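You operate a simulated robot arm through the tools that you are given. There is no shell and no other tool.

The job below is to be done with a simulated robot arm. You get a single attempt, and the scene is never put back.

## Task
Unbolt the cream box on the rails and draw the purple board out.
Fine: set the blue switch to OUT for the push head and leave it so; bring the box back, open its lid and leave it open; the board rests on the railed plate. Where these are worked on the way, their far stop is far enough and under half their travel is too little: cream box on the rails.

The check looks at the end state, three seconds after you hand in, the way a careful person would. Anything else that was tipped, shoved, dropped, spilled or broken makes it a failure. A push-on lid holds only when it is set on centred and level and pressed home; a screw cap is set on level and turned clockwise until tight.

## Robot
A 6-joint arm with a two-finger parallel gripper, fixed in place. Base frame: the origin is at the foot of the arm, x ahead of it, y to its left, z up; the work surface is at about z = 860. Units: mm, rad, N and s.
With the tool pointing down near the work surface it reaches from about 300 to 660 mm from the base axis. Its first joint turns from -2.007 to 2.007 rad. Payload 3.43 kg.
The tool frame sits at the grasp point between the pads (the TCP): z along the fingers, y along the line on which they close. The tips reach 34 mm beyond it. Largest opening 128 mm; finger width 24, thickness 12; the body of the gripper, 48 by 130 mm, starts 96 mm behind the TCP.
Orientation is that of the tool frame in the base frame, as [roll, pitch, yaw] about the fixed x, y, z axes, in that order (R = Rz(yaw) Ry(pitch) Rx(roll)). With the fingers straight down and closing along the base's y, the tool's x points along the base's -x, its y along +y and its z along -z.

## Interface
- The arm moves only by the tool jog_arm. Its argument "moves" is a list of rows, each an object (a shift or turn left out is 0, a gripper value left out holds the last) with "travel": the shift along the base's x, y, z in mm, a list of three; "rotation": the turn, a rotation vector about the base's x, y, z in degrees, a list of three; "gripper": the closure in counts, from 0 (fully open) to 255 (shut). In form: [{"travel": [tx, ty, tz], "rotation": [ax, ay, az], "gripper": gripper}, ...]. A call has 1 to 20 rows; each row shifts and turns the commanded pose from where the row before left it. A row lasts 0.2 s, in which the tool goes at most 50 mm and 0.15 rad; a call with a longer step from one row to the next is refused whole, and so is a gripper value outside its range. A pose out of reach is approached as far as the arm can. The call stops where the force on the tool passes 60 N (or 10 N more than at its start, if that is more) or the arm is blocked; 0.2 s more then pass. Each finger travels about 153 mm/s and halts on what it meets, pressing with about 21 N; the grip force reading is that of the motor and also rises with nothing between the fingers. The clock runs only during rows and for 0.2 s after the last one: add rows that do not move to give the fingers time. It gives the time, the measured TCP pose, the force on the tool (base axes), the opening and the grip force at its end, in the units of the frame above (readings bear some noise), with the torque about the TCP (base axes, N m) and any sound that the robot's microphone picked up, and new pictures: "views" is both (left out), scene, wrist or none.
- Cameras (640 x 400 px; columns grow to the right, rows downward): "scene" is fixed at [399.6, 499.1, 1622.3]; the picture's right is [-0.99, 0.15, 0.00], its down [0.07, 0.48, -0.87] and it looks along [-0.13, -0.86, -0.48] (base axes); focal length 308 px, centre (320, 200). "wrist" rides on the gripper at [76, -11, -160] in the tool frame; the picture's right is [0.15, 0.99, 0.00], its down [-0.88, 0.13, -0.46] and it looks along [-0.45, 0.07, 0.89] (tool axes); focal length 234 px, centre (320, 200). There is no depth. A picture from a camera that has moved, and an enlarged one, comes with that camera's place and axes in the base frame and with its lens.
- raise_lower(by): slides the trunk up (or, below 0, down) by that many mm; the arm rides with it, the base frame stays. It gives what a move gives, with no picture.
- close_up(camera, box): a new picture of the part [left, top, right, bottom] of that camera's present view, enlarged. It takes no simulated time.
- sign_off(): hands the job in; it is judged then, once.

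Nothing tells you positions but the pictures and the camera data. Unless the task says otherwise, let go and move clear before handing in.

The tools are called as name(argument=value, ...) on one line, values as JSON. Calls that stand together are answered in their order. jog_arm: Moves the arm, as the interface text tells. Its arguments: {"type":"object","properties":{"moves":{"type":"array","items":{"type":"object","properties":{"travel":{"type":"array","items":{"type":"number"}},"rotation":{"type":"array","items":{"type":"number"}},"gripper":{"type":"number"}}}},"views":{"type":"string","enum":["both","scene","wrist","none"]}},"required":["moves"]} The other tools are called the same way: raise_lower (by) slides the trunk up or down; close_up (camera, box) takes an enlarged picture of a part of a camera's view; sign_off () hands the job in.

At the start:

```text
t: 0.0
ee_pos: [195.6, -364.8, 1256.9]
ee_rot: [-3.14, -0.001, -3.14]
contact_force: [0.2, -0.1, -0.2]
ft_torque: [-0.01, 0.01, -0.01]
grip_width: 127.9
gripper_force: 0.0
trunk travel left (down, up): [-875.0, 115.0]
```

scene: 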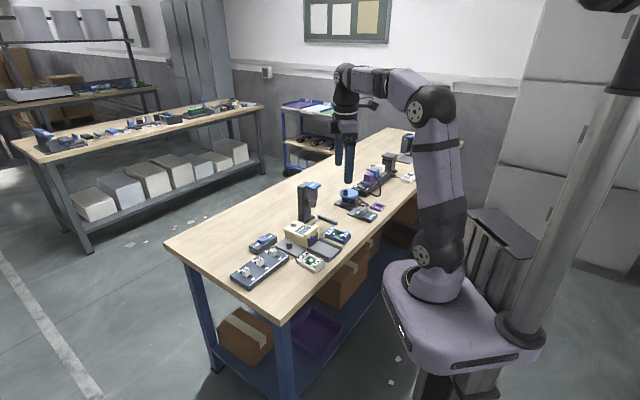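
wrist: 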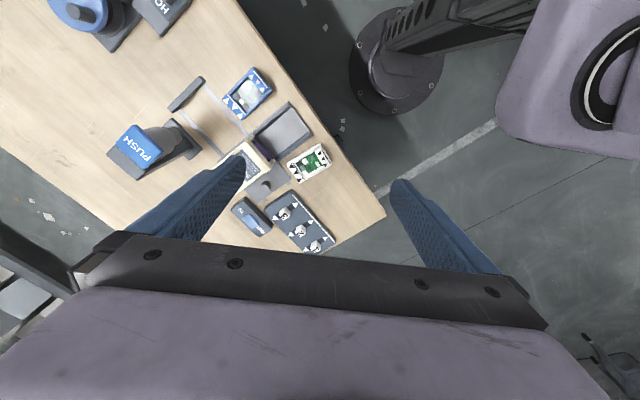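

I see a workbench with a number of devices; the cream box on rails sits near the front of the bench, with a push head tower, a lever panel and various parts nearby. I'll take enlarged views first.

close_up(camera="scene", box=[220, 170, 400, 290])

close_up(camera="wrist", box=[90, 50, 390, 260])

close_up(camera="scene", box=[320, 120, 440, 220])

```text
3.33 times, centred on (310, 230) of scene
camera zoom: at [399.6, 499.1, 1622.3], right [-0.99, 0.15, 0.0], down [0.07, 0.48, -0.87], along [-0.13, -0.86, -0.48], focal length 1027 px, centre (353, 100)
```

zoom: 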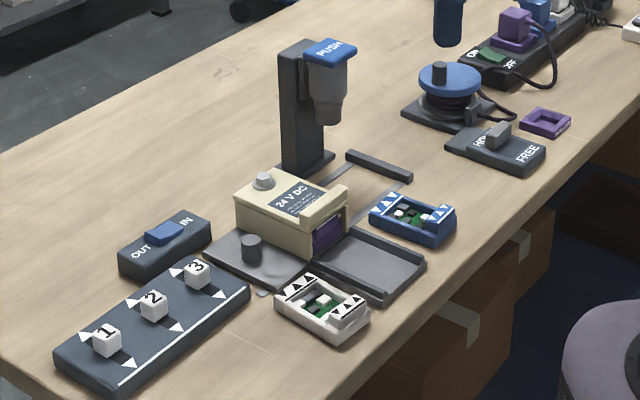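

```text
1.90 times, centred on (240, 155) of wrist
camera zoom: at [120.0, -377.9, 1416.1], right [-0.15, 0.99, 0.0], down [0.88, 0.13, 0.46], along [0.45, 0.07, -0.89], focal length 446 px, centre (472, 286)
```

zoom: 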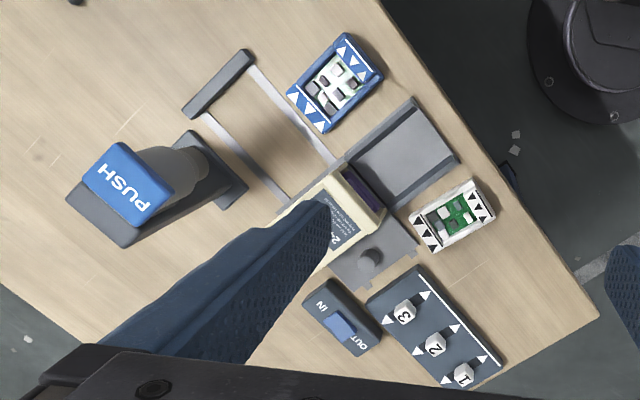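

```text
4.00 times, centred on (380, 170) of scene
camera zoom: at [399.6, 499.1, 1622.3], right [-0.99, 0.15, 0.0], down [0.07, 0.48, -0.87], along [-0.13, -0.86, -0.48], focal length 1233 px, centre (80, 320)
```

zoom: 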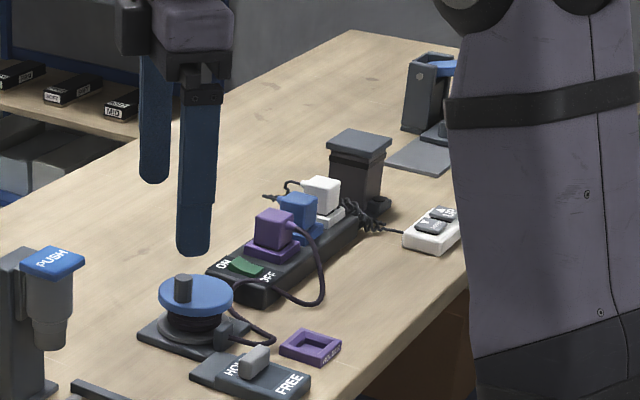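

The cream "24 V DC" box is near (320, -500), with a push-head tower behind it, an IN/OUT switch beside it and a railed plate in front of it. I'll bring the wrist camera above it for a proper look.

jog_arm(moves=[{"travel": [20, -20, -10], "rotation": [0, 0, -7.5]}, {"travel": [20, -20, -10], "rotation": [0, 0, -7.5]}, {"travel": [20, -20, -15], "rotation": [0, 0, -7.5]}, {"travel": [20, -20, -15], "rotation": [0, 0, -7.5]}, {"travel": [20, -20, -20], "rotation": [0, 0, -7.5]}, {"travel": [20, -20, -20], "rotation": [0, 0, -7.5]}, {"travel": [5, -10, -20]}, {}])

```text
t: 1.8
ee_pos: [319.6, -494.0, 1146.6]
ee_rot: [-3.141, -0.001, 2.355]
contact_force: [0.2, 0.2, 0.2]
ft_torque: [0.01, 0.01, 0.0]
grip_width: 128.4
gripper_force: 0.1
trunk travel left (down, up): [-875.0, 115.0]
camera wrist: at [259.1, -450.4, 1306.9], right [0.6, 0.8, 0.0], down [0.71, -0.53, 0.46], along [0.37, -0.27, -0.89], focal length 234 px, centre (320, 200)
```

scene: 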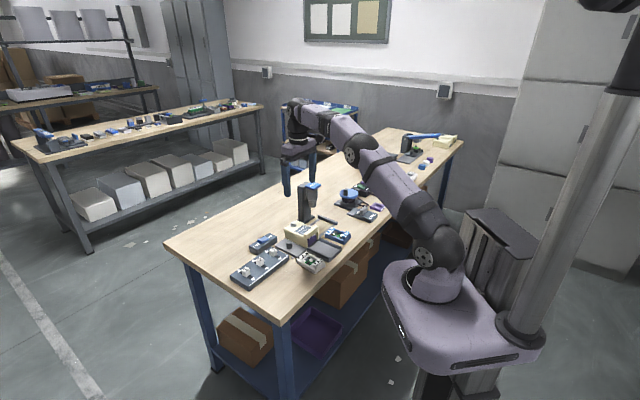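
wrist: 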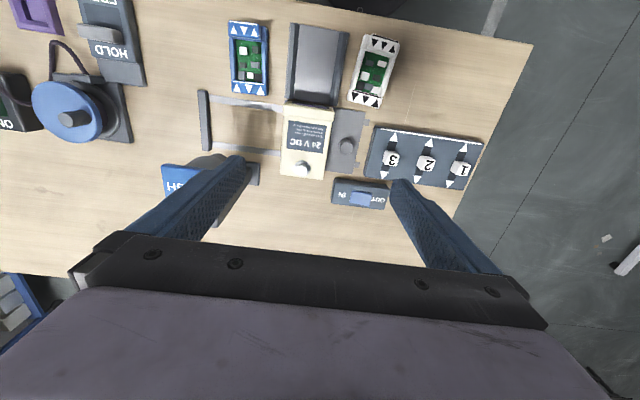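

Now the box area is nearly square to the wrist picture. I'll zoom in for details.

close_up(camera="wrist", box=[180, 10, 420, 220])

close_up(camera="wrist", box=[260, 90, 400, 210])

close_up(camera="scene", box=[240, 170, 360, 275])

```text
1.90 times, centred on (300, 115) of wrist
camera zoom: at [259.1, -450.4, 1306.9], right [0.6, 0.8, 0.0], down [0.71, -0.53, 0.46], along [0.37, -0.27, -0.89], focal length 446 px, centre (358, 362)
```

zoom: 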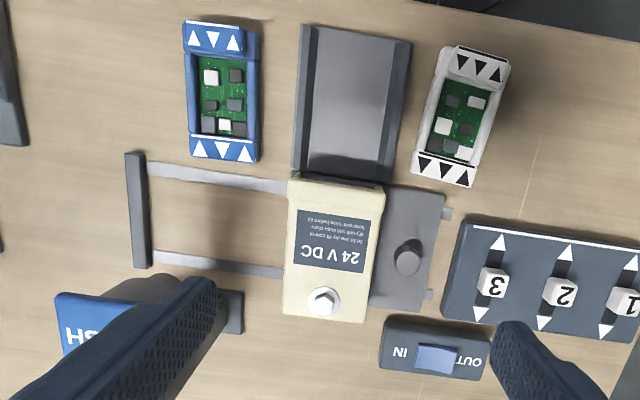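

```text
3.33 times, centred on (330, 150) of wrist
camera zoom: at [259.1, -450.4, 1306.9], right [0.6, 0.8, 0.0], down [0.71, -0.53, 0.46], along [0.37, -0.27, -0.89], focal length 781 px, centre (287, 367)
```

zoom: 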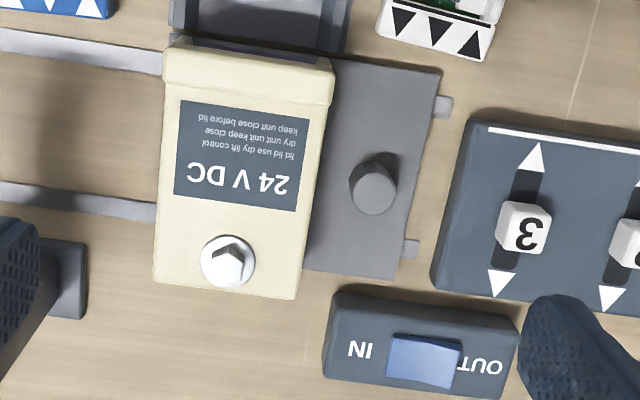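

```text
3.81 times, centred on (300, 222) of scene
camera zoom: at [399.6, 499.1, 1622.3], right [-0.99, 0.15, 0.0], down [0.07, 0.48, -0.87], along [-0.13, -0.86, -0.48], focal length 1174 px, centre (396, 114)
```

zoom: 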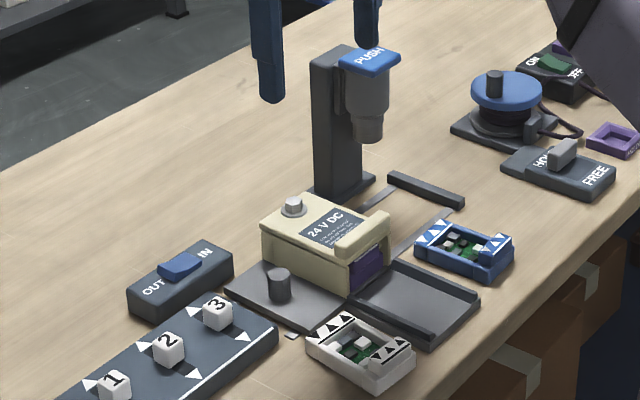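

I read the setup like this: the box's lid is held by a hex bolt, the tower holds a socket driver, and the carriage with the knob slides along the rails to the stop under that driver. The IN/OUT rocker sets the driving direction, so I'll check which way it is set now.

close_up(camera="wrist", box=[320, 165, 400, 215])

close_up(camera="scene", box=[240, 222, 290, 258])

close_up(camera="scene", box=[280, 210, 360, 260])

close_up(camera="scene", box=[285, 170, 365, 225])

```text
8.00 times, centred on (360, 190) of wrist
camera zoom: at [259.1, -450.4, 1306.9], right [0.6, 0.8, 0.0], down [0.71, -0.53, 0.46], along [0.37, -0.27, -0.89], focal length 1873 px, centre (0, 280)
```

zoom: 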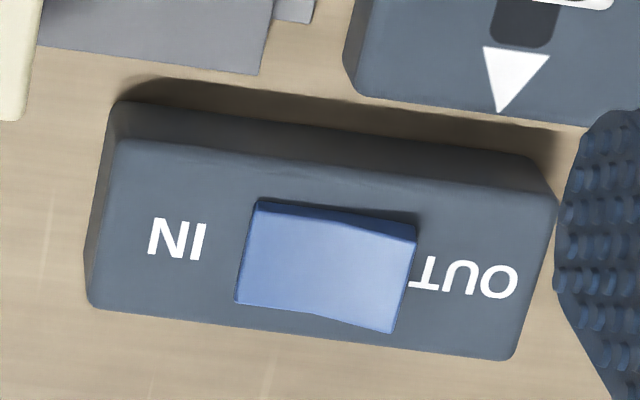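

```text
11.11 times, centred on (265, 240) of scene
camera zoom: at [399.6, 499.1, 1622.3], right [-0.99, 0.15, 0.0], down [0.07, 0.48, -0.87], along [-0.13, -0.86, -0.48], focal length 3424 px, centre (931, -244)
```

zoom: 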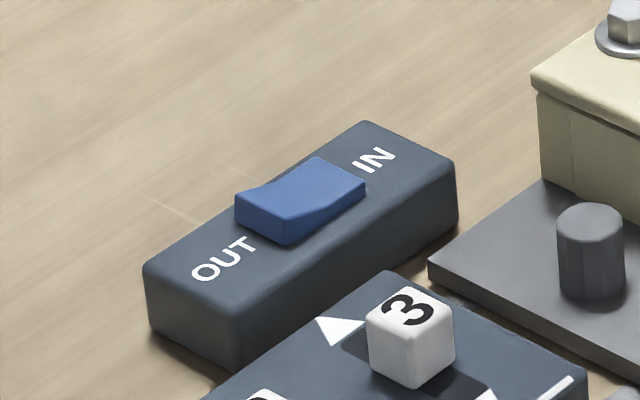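

```text
8.00 times, centred on (320, 235) of scene
camera zoom: at [399.6, 499.1, 1622.3], right [-0.99, 0.15, 0.0], down [0.07, 0.48, -0.87], along [-0.13, -0.86, -0.48], focal length 2465 px, centre (320, -80)
```

zoom: 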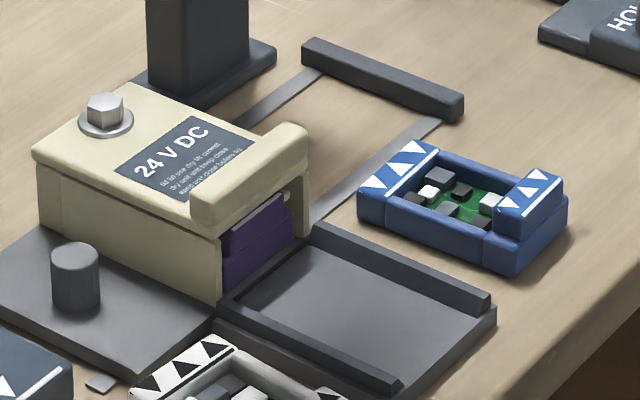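

```text
7.27 times, centred on (325, 198) of scene
camera zoom: at [399.6, 499.1, 1622.3], right [-0.99, 0.15, 0.0], down [0.07, 0.48, -0.87], along [-0.13, -0.86, -0.48], focal length 2241 px, centre (284, 218)
```

zoom: 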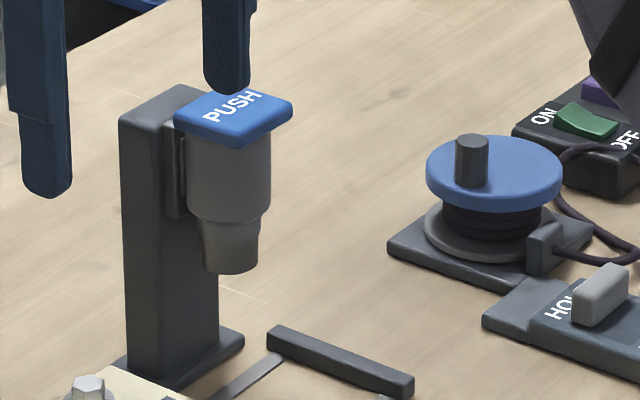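

The rocker's OUT end is raised, so the switch is set to IN now, and OUT's end sits near (485, -496, 903). I'll close the fingers, tilt the tool outward for reach and hover above it.

jog_arm(moves=[{"travel": [26, 0, 0], "rotation": [-5.25, -5.35, 0], "gripper": 255}, {"travel": [26, 0, 0], "rotation": [-5.25, -5.35, 0]}, {"travel": [26, 0, -20], "rotation": [-5.25, -5.35, 0]}, {"travel": [26, 0, -30], "rotation": [-5.25, -5.35, 0]}, {"travel": [26, 0, -30]}, {"travel": [26, 1.5, -38]}, {"travel": [0, 0, -40]}, {}])

```text
t: 3.6
ee_pos: [477.9, -493.1, 989.4]
ee_rot: [3.136, 0.525, 2.353]
contact_force: [0.0, 0.9, 0.0]
ft_torque: [0.02, 0.03, 0.0]
grip_width: 0.0
gripper_force: 21.5
trunk travel left (down, up): [-875.0, 115.0]
camera wrist: at [366.2, -400.1, 1089.7], right [0.61, 0.79, -0.07], down [0.47, -0.29, 0.84], along [0.64, -0.54, -0.54], focal length 234 px, centre (320, 200)
```

scene: 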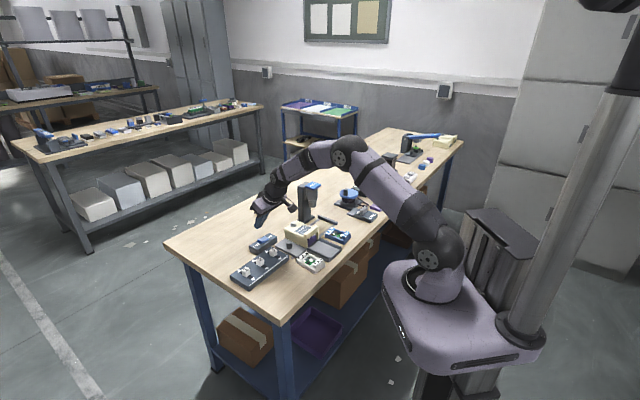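
wrist: 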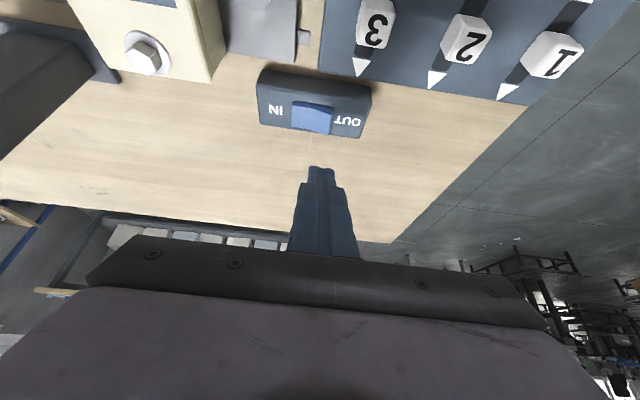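

The fingers hover above the bench behind the switch. I'll zoom in to measure where the rocker sits relative to the fingertips.

close_up(camera="wrist", box=[230, 40, 390, 190])

close_up(camera="scene", box=[235, 195, 305, 260])

```text
2.67 times, centred on (310, 115) of wrist
camera zoom: at [366.2, -400.1, 1089.7], right [0.61, 0.79, -0.07], down [0.47, -0.29, 0.84], along [0.64, -0.54, -0.54], focal length 624 px, centre (347, 427)
```

zoom: 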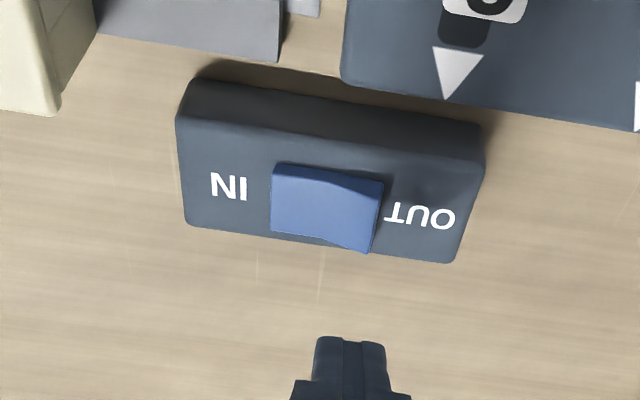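

```text
6.15 times, centred on (270, 228) of scene
camera zoom: at [399.6, 499.1, 1622.3], right [-0.99, 0.15, 0.0], down [0.07, 0.48, -0.87], along [-0.13, -0.86, -0.48], focal length 1896 px, centre (628, 31)
```

zoom: 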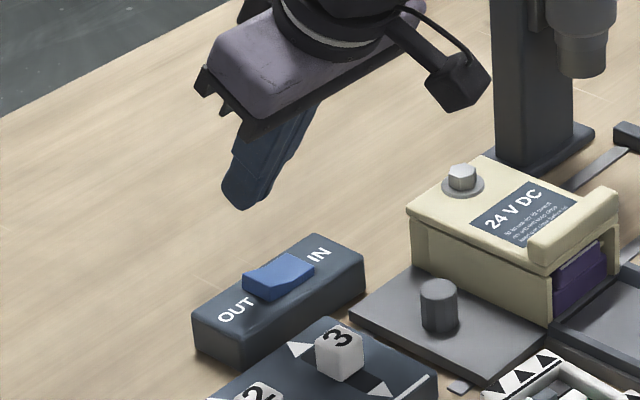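

The rocker's OUT end measures about (482, -494, 900). I'll line the closed fingertips up over it and come down gently.

jog_arm(moves=[{"travel": [-4.4, 2.1, -10]}, {"travel": [0, 0, -14]}, {"travel": [0, 0, -14]}, {"travel": [0, 0, -8]}, {"travel": [0, 0, -3]}, {"travel": [0, 0, -3]}, {"travel": [0, 0, -3]}, {"travel": [0, 0, -3]}, {}])

close_up(camera="scene", box=[235, 215, 295, 260])

close_up(camera="wrist", box=[230, 70, 390, 220])

```text
t: 5.6
ee_pos: [473.5, -491.7, 933.8]
ee_rot: [3.136, 0.529, 2.355]
contact_force: [0.8, 6.2, 12.8]
ft_torque: [0.03, 0.02, 0.0]
grip_width: 0.0
gripper_force: 21.1
trunk travel left (down, up): [-875.0, 115.0]
heard: click
camera wrist: at [361.2, -397.4, 1033.4], right [0.61, 0.79, -0.07], down [0.47, -0.28, 0.84], along [0.64, -0.54, -0.54], focal length 234 px, centre (320, 200)
```

scene: 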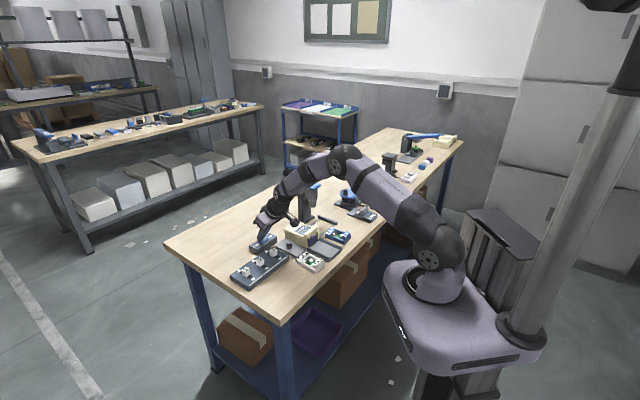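
wrist: 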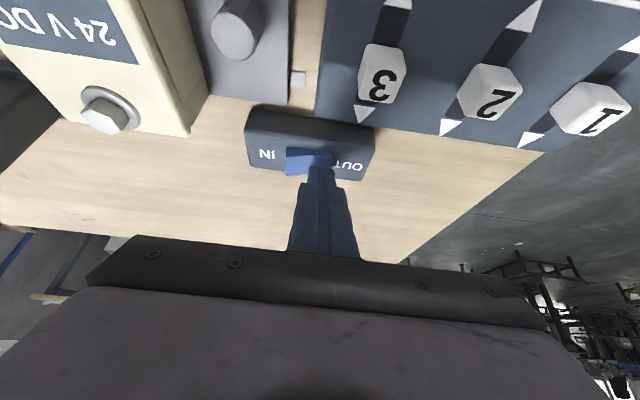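

```text
8.89 times, centred on (265, 238) of scene
camera zoom: at [399.6, 499.1, 1622.3], right [-0.99, 0.15, 0.0], down [0.07, 0.48, -0.87], along [-0.13, -0.86, -0.48], focal length 2739 px, centre (809, -133)
```

zoom: 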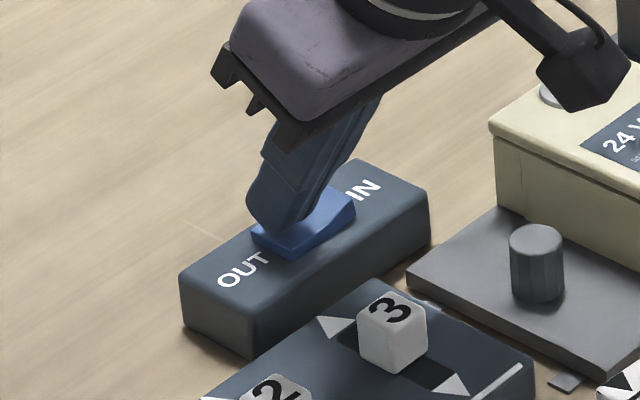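

```text
2.67 times, centred on (310, 145) of wrist
camera zoom: at [361.2, -397.4, 1033.4], right [0.61, 0.79, -0.07], down [0.47, -0.28, 0.84], along [0.64, -0.54, -0.54], focal length 624 px, centre (347, 347)
```

zoom: 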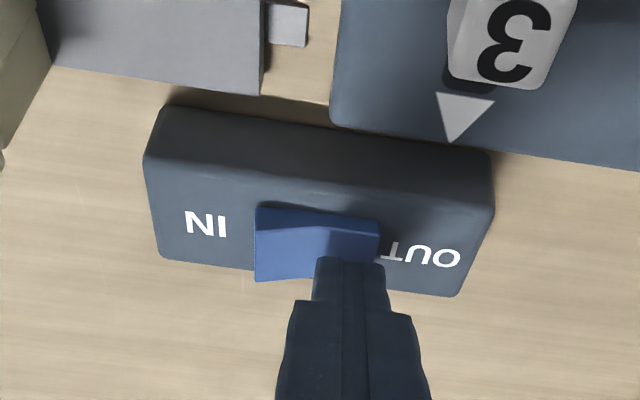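

A click was heard and the rocker's IN end is now up, so it is on OUT. I'll back off straight up, then move towards the dark carriage knob and look at it.

jog_arm(moves=[{"travel": [0, 0, 20]}, {"travel": [0, 0, 40]}, {"travel": [0, 0, 40]}, {"travel": [-35, 0, 0], "gripper": 170}, {"travel": [-35, 0, 0]}, {"travel": [-25, 0, 0]}, {}, {}])

close_up(camera="wrist", box=[160, 0, 480, 200])

close_up(camera="scene", box=[240, 220, 340, 280])

```text
t: 7.4
ee_pos: [376.5, -492.2, 1031.1]
ee_rot: [3.137, 0.524, 2.354]
contact_force: [0.6, -0.5, -0.8]
ft_torque: [0.02, 0.02, 0.0]
grip_width: 42.8
gripper_force: 0.1
trunk travel left (down, up): [-875.0, 115.0]
camera wrist: at [265.2, -400.1, 1131.4], right [0.61, 0.79, -0.07], down [0.47, -0.29, 0.84], along [0.64, -0.54, -0.55], focal length 234 px, centre (320, 200)
```

scene: 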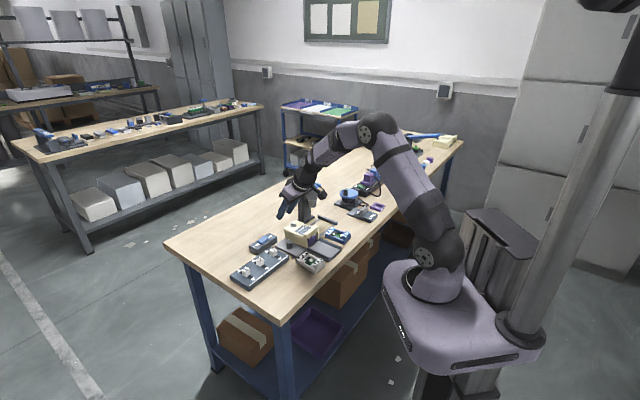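
wrist: 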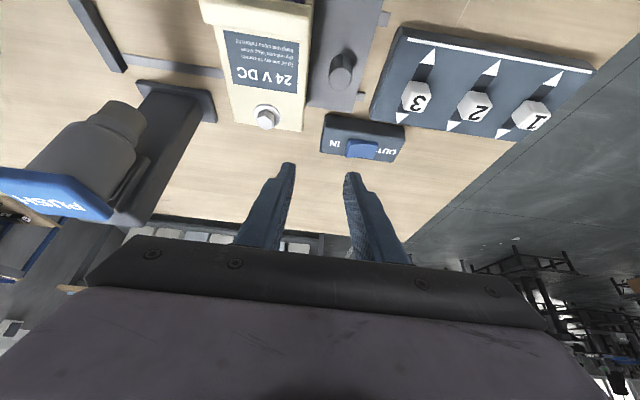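

```text
2.00 times, centred on (320, 100) of wrist
camera zoom: at [265.2, -400.1, 1131.4], right [0.61, 0.79, -0.07], down [0.47, -0.29, 0.84], along [0.64, -0.54, -0.55], focal length 468 px, centre (320, 400)
```

zoom: 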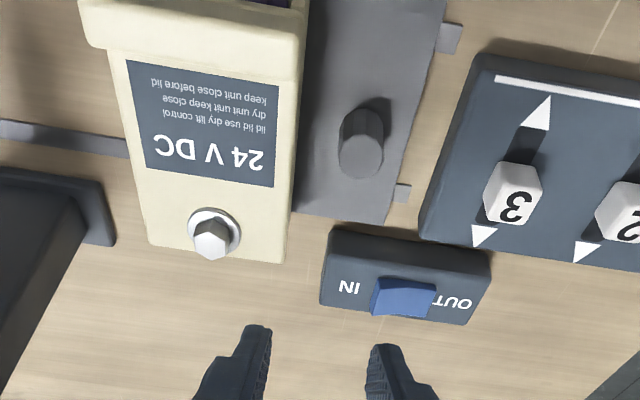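

```text
6.40 times, centred on (290, 250) of scene
camera zoom: at [399.6, 499.1, 1622.3], right [-0.99, 0.15, 0.0], down [0.07, 0.48, -0.87], along [-0.13, -0.86, -0.48], focal length 1972 px, centre (512, -120)
```

zoom: 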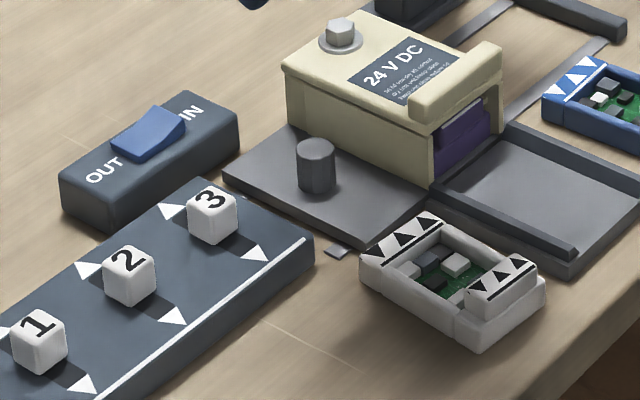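

The switch is now on OUT. The knob's top centre is about (370, -476, 895), so I'll narrow the fingers and come down above it.

jog_arm(moves=[{"travel": [-15.3, 27.3, 0], "gripper": 184}, {"travel": [0, 0, -30]}, {"travel": [0, 0, -35]}, {}])

close_up(camera="wrist", box=[240, 60, 400, 210])

close_up(camera="scene", box=[250, 200, 350, 270])

```text
t: 8.4
ee_pos: [359.8, -465.4, 967.2]
ee_rot: [3.137, 0.524, 2.356]
contact_force: [-0.2, 0.5, -0.7]
ft_torque: [-0.01, 0.01, -0.01]
grip_width: 35.7
gripper_force: 0.1
trunk travel left (down, up): [-875.0, 115.0]
camera wrist: at [249.3, -372.3, 1066.8], right [0.61, 0.79, -0.07], down [0.47, -0.29, 0.84], along [0.64, -0.54, -0.55], focal length 234 px, centre (320, 200)
```

scene: 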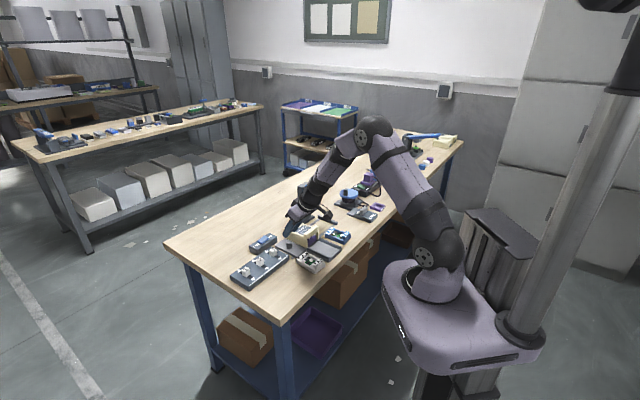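
wrist: 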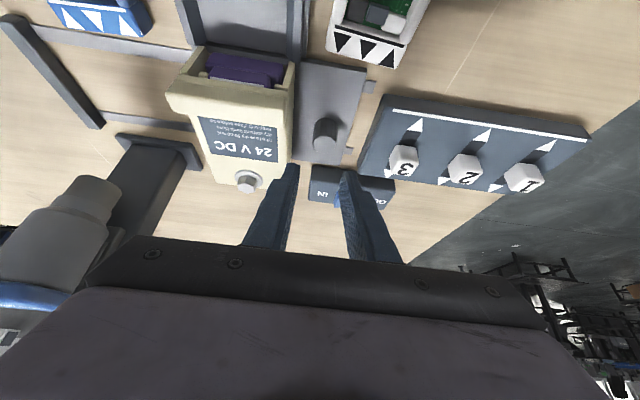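

```text
2.67 times, centred on (320, 135) of wrist
camera zoom: at [249.3, -372.3, 1066.8], right [0.61, 0.79, -0.07], down [0.47, -0.29, 0.84], along [0.64, -0.54, -0.55], focal length 624 px, centre (320, 373)
```

zoom: 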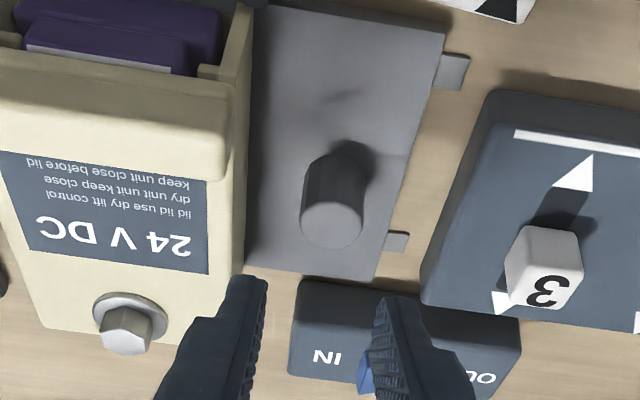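

```text
5.71 times, centred on (300, 235) of scene
camera zoom: at [399.6, 499.1, 1622.3], right [-0.99, 0.15, 0.0], down [0.07, 0.48, -0.87], along [-0.13, -0.86, -0.48], focal length 1761 px, centre (434, 0)
```

zoom: 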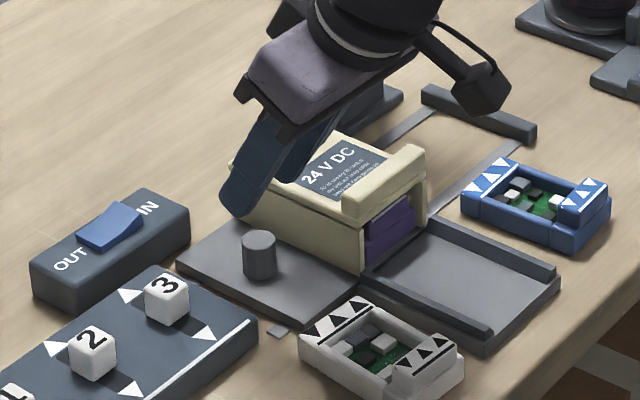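

The knob is centred between the fingers, with a narrow gap to the box wall on one side. I'll shift slightly away from the box and lower around the knob.

jog_arm(moves=[{"travel": [5, -0.9, -5]}, {"travel": [0, 0, -15]}, {"travel": [0, 0, -12]}, {"travel": [0, 0, -8]}, {"travel": [0, 0, -6]}, {"travel": [0, 0, -4]}, {"travel": [0, 0, -4]}, {}])

close_up(camera="wrist", box=[240, 60, 400, 210])

close_up(camera="scene", box=[250, 200, 350, 270])

```text
t: 10.2
ee_pos: [366.3, -466.1, 912.0]
ee_rot: [3.135, 0.523, 2.356]
contact_force: [1.1, 0.5, -1.2]
ft_torque: [0.01, 0.0, -0.01]
grip_width: 35.6
gripper_force: 0.0
trunk travel left (down, up): [-875.0, 115.0]
camera wrist: at [255.9, -371.9, 1012.2], right [0.61, 0.79, -0.07], down [0.47, -0.29, 0.84], along [0.64, -0.54, -0.55], focal length 234 px, centre (320, 200)
```

scene: 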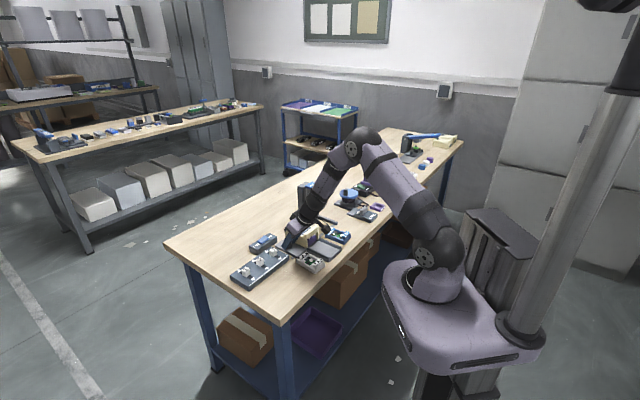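
wrist: 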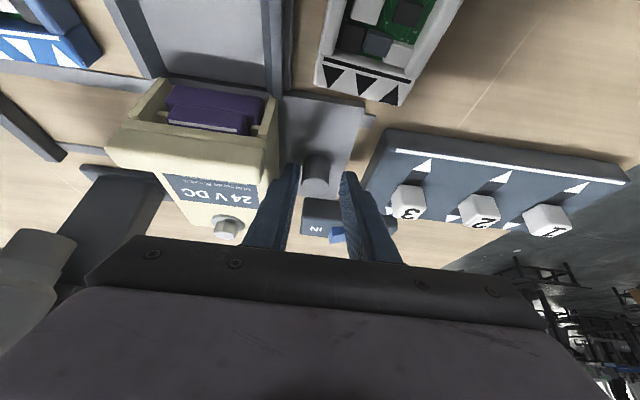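

```text
2.67 times, centred on (320, 135) of wrist
camera zoom: at [255.9, -371.9, 1012.2], right [0.61, 0.79, -0.07], down [0.47, -0.29, 0.84], along [0.64, -0.54, -0.55], focal length 624 px, centre (320, 373)
```

zoom: 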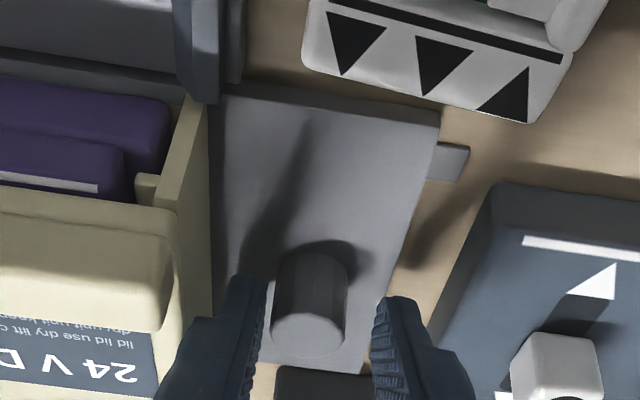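

```text
5.71 times, centred on (300, 235) of scene
camera zoom: at [399.6, 499.1, 1622.3], right [-0.99, 0.15, 0.0], down [0.07, 0.48, -0.87], along [-0.13, -0.86, -0.48], focal length 1761 px, centre (434, 0)
```

zoom: 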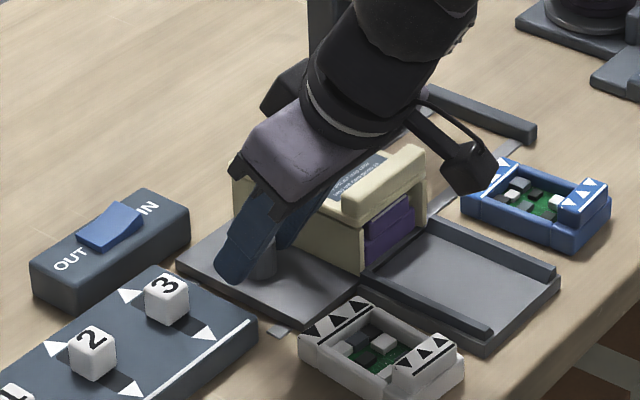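

The fingers straddle the knob with tips just above the plate. I'll lower a touch and close on it.

jog_arm(moves=[{"travel": [0, 0, -2]}, {"gripper": 255}, {}, {}], views="wrist")

close_up(camera="wrist", box=[240, 60, 400, 210])

```text
t: 11.2
ee_pos: [365.3, -467.1, 909.1]
ee_rot: [3.139, 0.524, 2.352]
contact_force: [-11.8, -9.0, -1.2]
ft_torque: [-0.68, 0.58, -0.22]
grip_width: 23.3
gripper_force: 44.7
trunk travel left (down, up): [-875.0, 115.0]
camera wrist: at [253.9, -374.1, 1010.0], right [0.61, 0.79, -0.07], down [0.47, -0.29, 0.84], along [0.64, -0.54, -0.54], focal length 234 px, centre (320, 200)
```

wrist: 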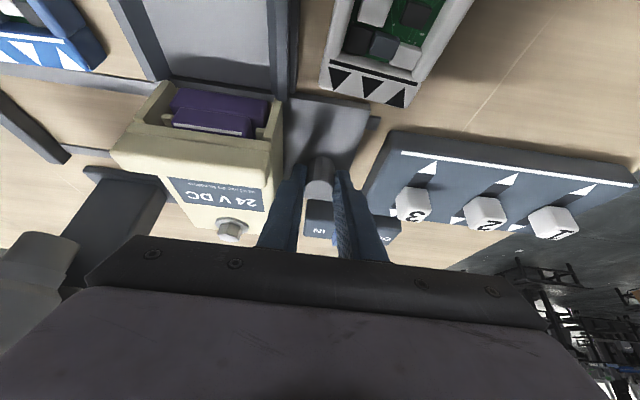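

```text
2.67 times, centred on (320, 135) of wrist
camera zoom: at [253.9, -374.1, 1010.0], right [0.61, 0.79, -0.07], down [0.47, -0.29, 0.84], along [0.64, -0.54, -0.54], focal length 624 px, centre (320, 373)
```

zoom: 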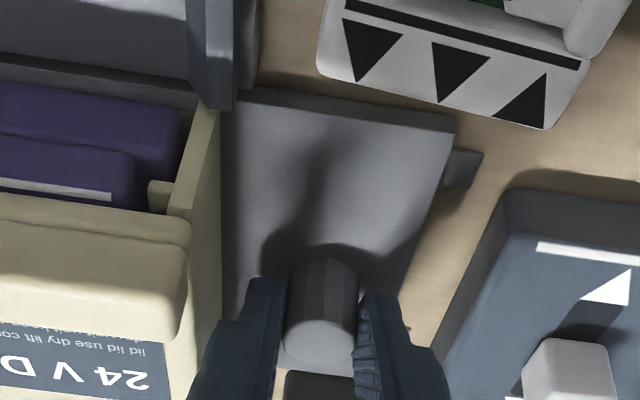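

The knob is gripped (23 mm). I'll start sliding the carriage along the rails towards the stop, gently first.

jog_arm(moves=[{"travel": [-3.5, -3.5, 0]}, {"travel": [-3.5, -3.5, 0]}, {"travel": [-3.5, -3.5, 0]}, {"travel": [-3.5, -3.5, 0]}, {}], views="wrist")

```text
t: 12.4
ee_pos: [352.1, -479.7, 909.6]
ee_rot: [3.135, 0.523, 2.355]
contact_force: [2.7, -1.5, -0.6]
ft_torque: [-0.48, 0.33, 0.07]
grip_width: 23.5
gripper_force: 45.3
trunk travel left (down, up): [-875.0, 115.0]
camera wrist: at [241.8, -386.3, 1010.1], right [0.61, 0.79, -0.07], down [0.47, -0.29, 0.84], along [0.64, -0.54, -0.55], focal length 234 px, centre (320, 200)
```

wrist: 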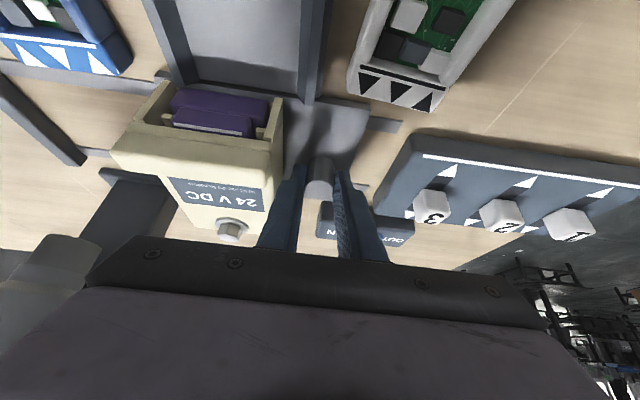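

The carriage and box slide easily. I'll continue towards the stop.

jog_arm(moves=[{"travel": [-5, -5, 0]}, {"travel": [-5, -5, 0]}, {"travel": [-5, -5, 0]}, {"travel": [-5, -5, 0]}, {"travel": [-5, -5, 0]}, {"travel": [-5, -5, 0]}, {"travel": [-5, -5, 0]}, {"travel": [-5, -5, 0]}, {}])

close_up(camera="scene", box=[260, 160, 370, 260])

```text
t: 14.4
ee_pos: [312.4, -519.7, 909.8]
ee_rot: [3.136, 0.524, 2.355]
contact_force: [-1.1, 0.1, 3.8]
ft_torque: [-0.16, 0.8, 0.04]
grip_width: 23.8
gripper_force: 45.1
trunk travel left (down, up): [-875.0, 115.0]
camera wrist: at [201.9, -426.2, 1010.1], right [0.61, 0.79, -0.07], down [0.47, -0.29, 0.84], along [0.64, -0.54, -0.55], focal length 234 px, centre (320, 200)
```

scene: 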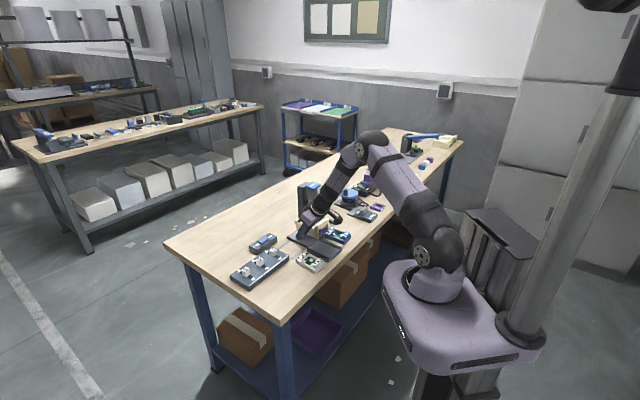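
wrist: 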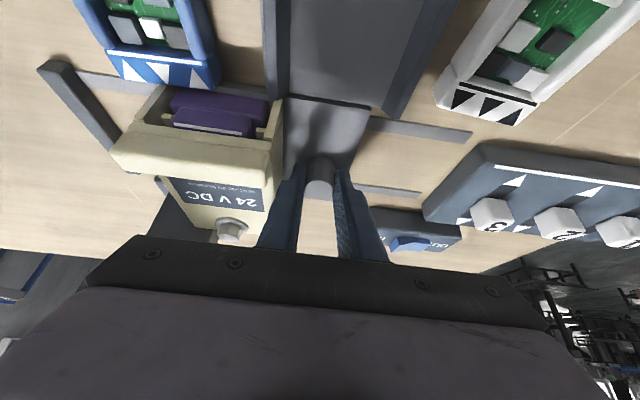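

```text
4.00 times, centred on (315, 210) of scene
camera zoom: at [399.6, 499.1, 1622.3], right [-0.99, 0.15, 0.0], down [0.07, 0.48, -0.87], along [-0.13, -0.86, -0.48], focal length 1233 px, centre (340, 160)
```

zoom: 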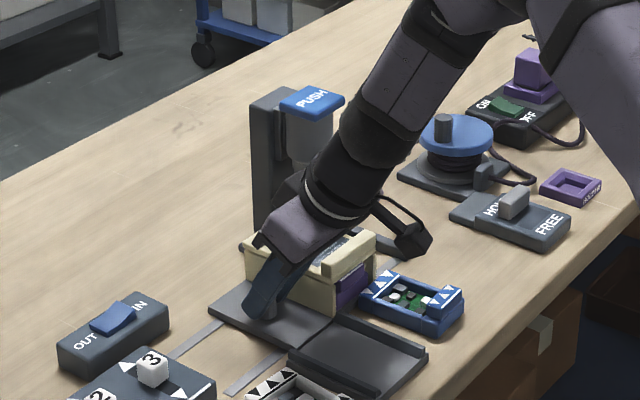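

The box is now close to the blue module. I'll check the clearance there and how far the stop is before going on.

close_up(camera="wrist", box=[30, 0, 310, 220])

close_up(camera="scene", box=[300, 205, 360, 255])

```text
1.82 times, centred on (170, 110) of wrist
camera zoom: at [201.9, -426.2, 1010.1], right [0.61, 0.79, -0.07], down [0.47, -0.29, 0.84], along [0.64, -0.54, -0.55], focal length 426 px, centre (593, 364)
```

zoom: 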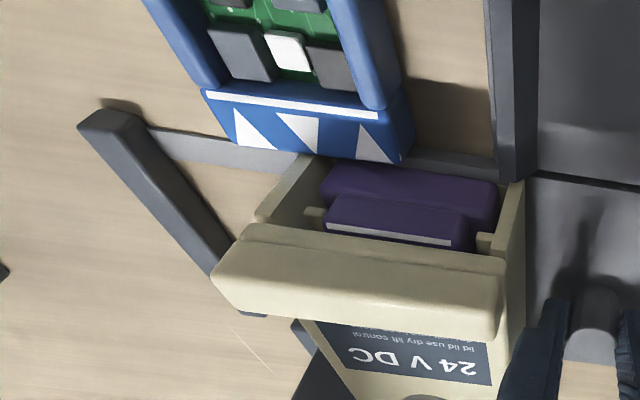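

```text
8.00 times, centred on (330, 230) of scene
camera zoom: at [399.6, 499.1, 1622.3], right [-0.99, 0.15, 0.0], down [0.07, 0.48, -0.87], along [-0.13, -0.86, -0.48], focal length 2465 px, centre (240, -40)
```

zoom: 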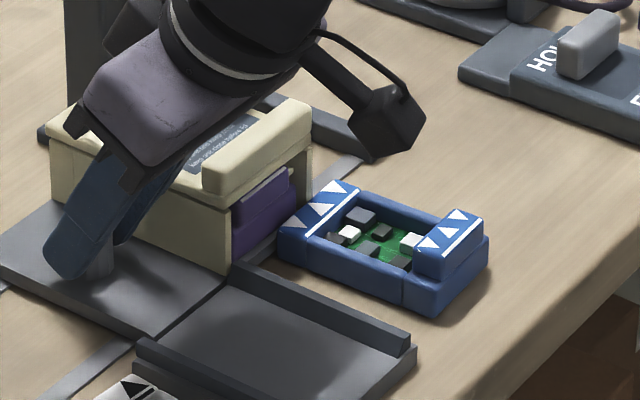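

The box has about 4 mm clearance beside the blue module and about 45 mm left to the stop. I'll continue slowly along the rails.

jog_arm(moves=[{"travel": [-3.5, -3.5, 0]}, {"travel": [-3.5, -3.5, 0]}, {"travel": [-3.5, -3.5, 0]}, {"travel": [-3.5, -3.5, 0]}, {"travel": [-3.5, -3.5, 0]}, {"travel": [-3.5, -3.5, 0]}, {"travel": [-3.5, -3.5, 0]}, {}])

close_up(camera="wrist", box=[30, 0, 310, 220])

close_up(camera="scene", box=[270, 165, 370, 245])

```text
t: 16.2
ee_pos: [287.9, -543.8, 910.6]
ee_rot: [3.137, 0.522, 2.356]
contact_force: [-1.0, 0.2, -1.4]
ft_torque: [-0.89, 0.18, -0.01]
grip_width: 23.5
gripper_force: 44.5
trunk travel left (down, up): [-875.0, 115.0]
camera wrist: at [177.2, -451.1, 1010.3], right [0.61, 0.79, -0.07], down [0.47, -0.29, 0.83], along [0.64, -0.54, -0.55], focal length 234 px, centre (320, 200)
```

scene: 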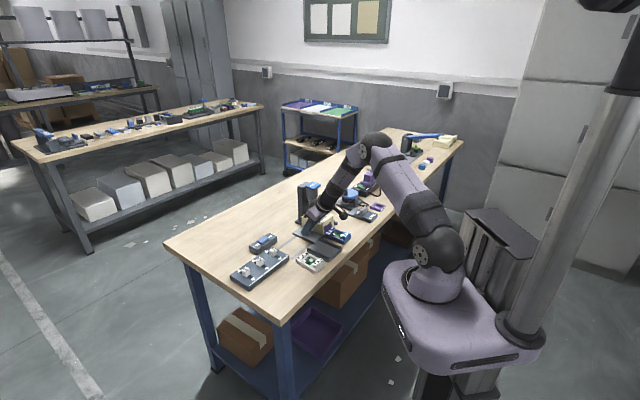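
wrist: 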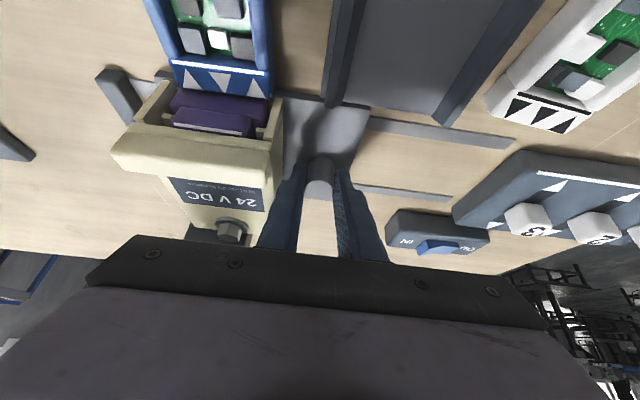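

```text
1.82 times, centred on (170, 110) of wrist
camera zoom: at [177.2, -451.1, 1010.3], right [0.61, 0.79, -0.07], down [0.47, -0.29, 0.83], along [0.64, -0.54, -0.55], focal length 426 px, centre (593, 364)
```

zoom: 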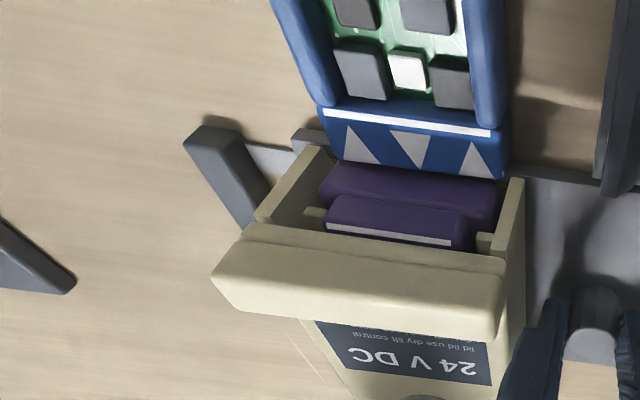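

```text
5.00 times, centred on (320, 205) of scene
camera zoom: at [399.6, 499.1, 1622.3], right [-0.99, 0.15, 0.0], down [0.07, 0.48, -0.87], along [-0.13, -0.86, -0.48], focal length 1541 px, centre (320, 175)
```

zoom: 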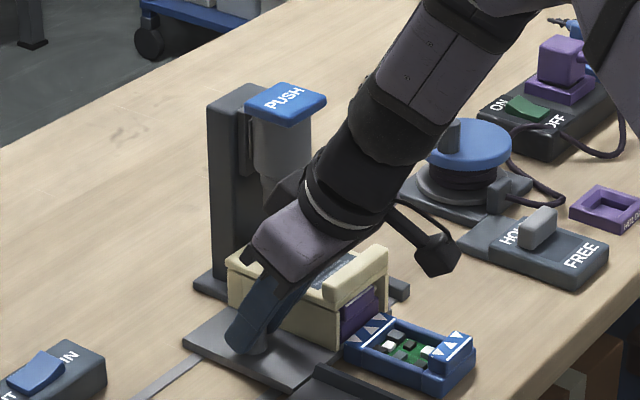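

About 12 mm remains to the stop. A part of the gripper looks close to the push head, so I'll inspect that before moving on.

close_up(camera="scene", box=[290, 170, 350, 230])

close_up(camera="wrist", box=[0, 60, 320, 260])

```text
6.67 times, centred on (320, 200) of scene
camera zoom: at [399.6, 499.1, 1622.3], right [-0.99, 0.15, 0.0], down [0.07, 0.48, -0.87], along [-0.13, -0.86, -0.48], focal length 2054 px, centre (320, 200)
```

zoom: 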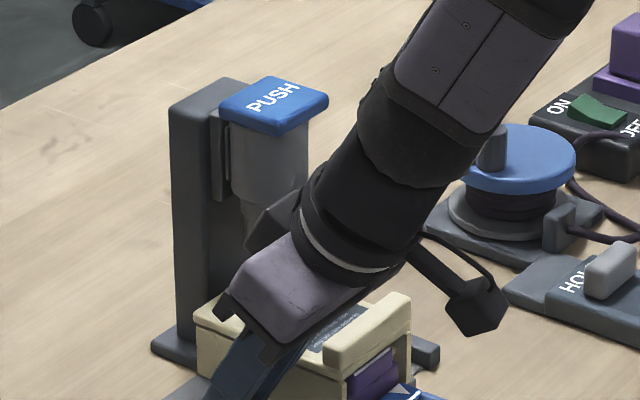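

```text
2.00 times, centred on (160, 160) of wrist
camera zoom: at [177.2, -451.1, 1010.3], right [0.61, 0.79, -0.07], down [0.47, -0.29, 0.83], along [0.64, -0.54, -0.55], focal length 468 px, centre (640, 280)
```

zoom: 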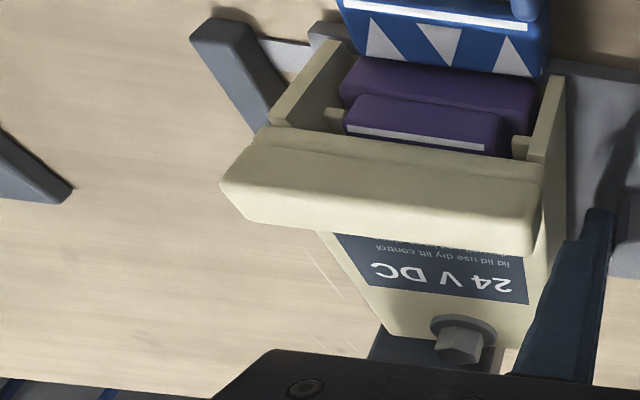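

The gripper's rear parts stay clear of the push head. I'll finish the slide to the stop in small steps.

jog_arm(moves=[{"travel": [-2, -2, 0]}, {"travel": [-2, -2, 0]}, {"travel": [-2, -2, 0]}, {"travel": [-1.5, -1.5, 0]}, {"travel": [-1, -1, 0]}, {"travel": [-1, -1, 0]}, {}], views="wrist")

close_up(camera="wrist", box=[0, 60, 320, 260])

```text
t: 17.8
ee_pos: [278.4, -553.1, 910.5]
ee_rot: [3.139, 0.525, 2.355]
contact_force: [-3.0, 2.1, 2.0]
ft_torque: [0.11, 0.98, 0.01]
grip_width: 23.6
gripper_force: 45.1
trunk travel left (down, up): [-875.0, 115.0]
camera wrist: at [167.9, -460.1, 1010.0], right [0.61, 0.79, -0.07], down [0.47, -0.29, 0.84], along [0.64, -0.54, -0.54], focal length 234 px, centre (320, 200)
```

wrist: 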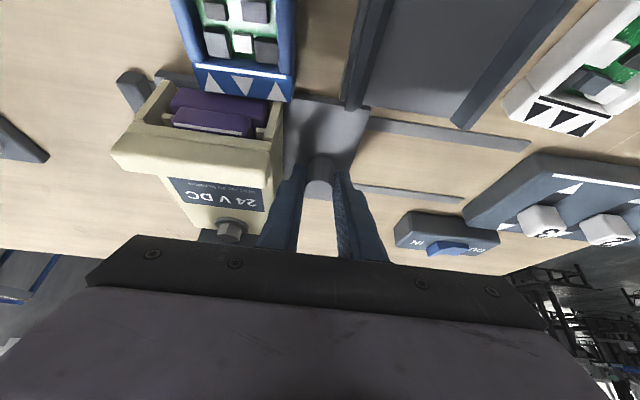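

```text
2.00 times, centred on (160, 160) of wrist
camera zoom: at [167.9, -460.1, 1010.0], right [0.61, 0.79, -0.07], down [0.47, -0.29, 0.84], along [0.64, -0.54, -0.54], focal length 468 px, centre (640, 280)
```

zoom: 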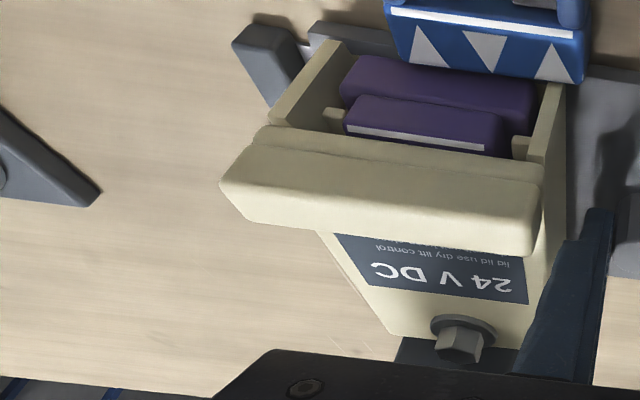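

Only a few millimetres are left, so I'll keep inching until the stop resists.

jog_arm(moves=[{"travel": [-1, -1, 0]}, {"travel": [-1, -1, 0]}, {"travel": [-1, -1, 0]}, {"travel": [-1, -1, 0]}, {"travel": [-1, -1, 0]}, {}], views="wrist")

close_up(camera="wrist", box=[0, 60, 320, 260])

```text
t: 19.2
ee_pos: [273.4, -557.6, 910.0]
ee_rot: [3.136, 0.523, 2.354]
contact_force: [-1.7, -1.8, 2.4]
ft_torque: [-0.34, 0.55, 0.01]
grip_width: 23.3
gripper_force: 45.1
trunk travel left (down, up): [-875.0, 115.0]
camera wrist: at [162.5, -465.4, 1010.0], right [0.61, 0.79, -0.07], down [0.47, -0.29, 0.84], along [0.64, -0.54, -0.54], focal length 234 px, centre (320, 200)
```

wrist: 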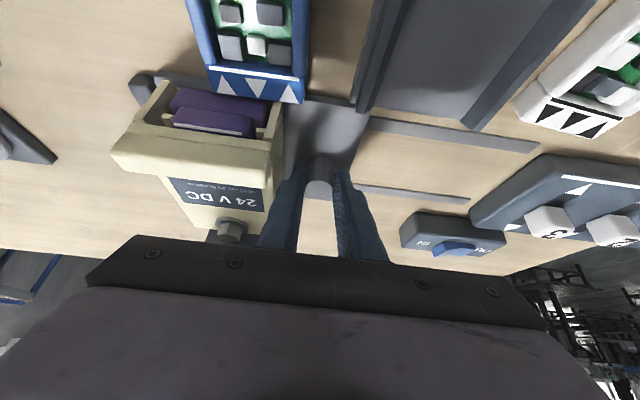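

```text
2.00 times, centred on (160, 160) of wrist
camera zoom: at [162.5, -465.4, 1010.0], right [0.61, 0.79, -0.07], down [0.47, -0.29, 0.84], along [0.64, -0.54, -0.54], focal length 468 px, centre (640, 280)
```

zoom: 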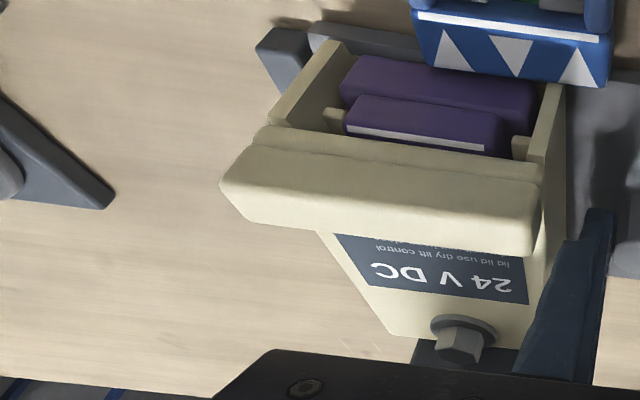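

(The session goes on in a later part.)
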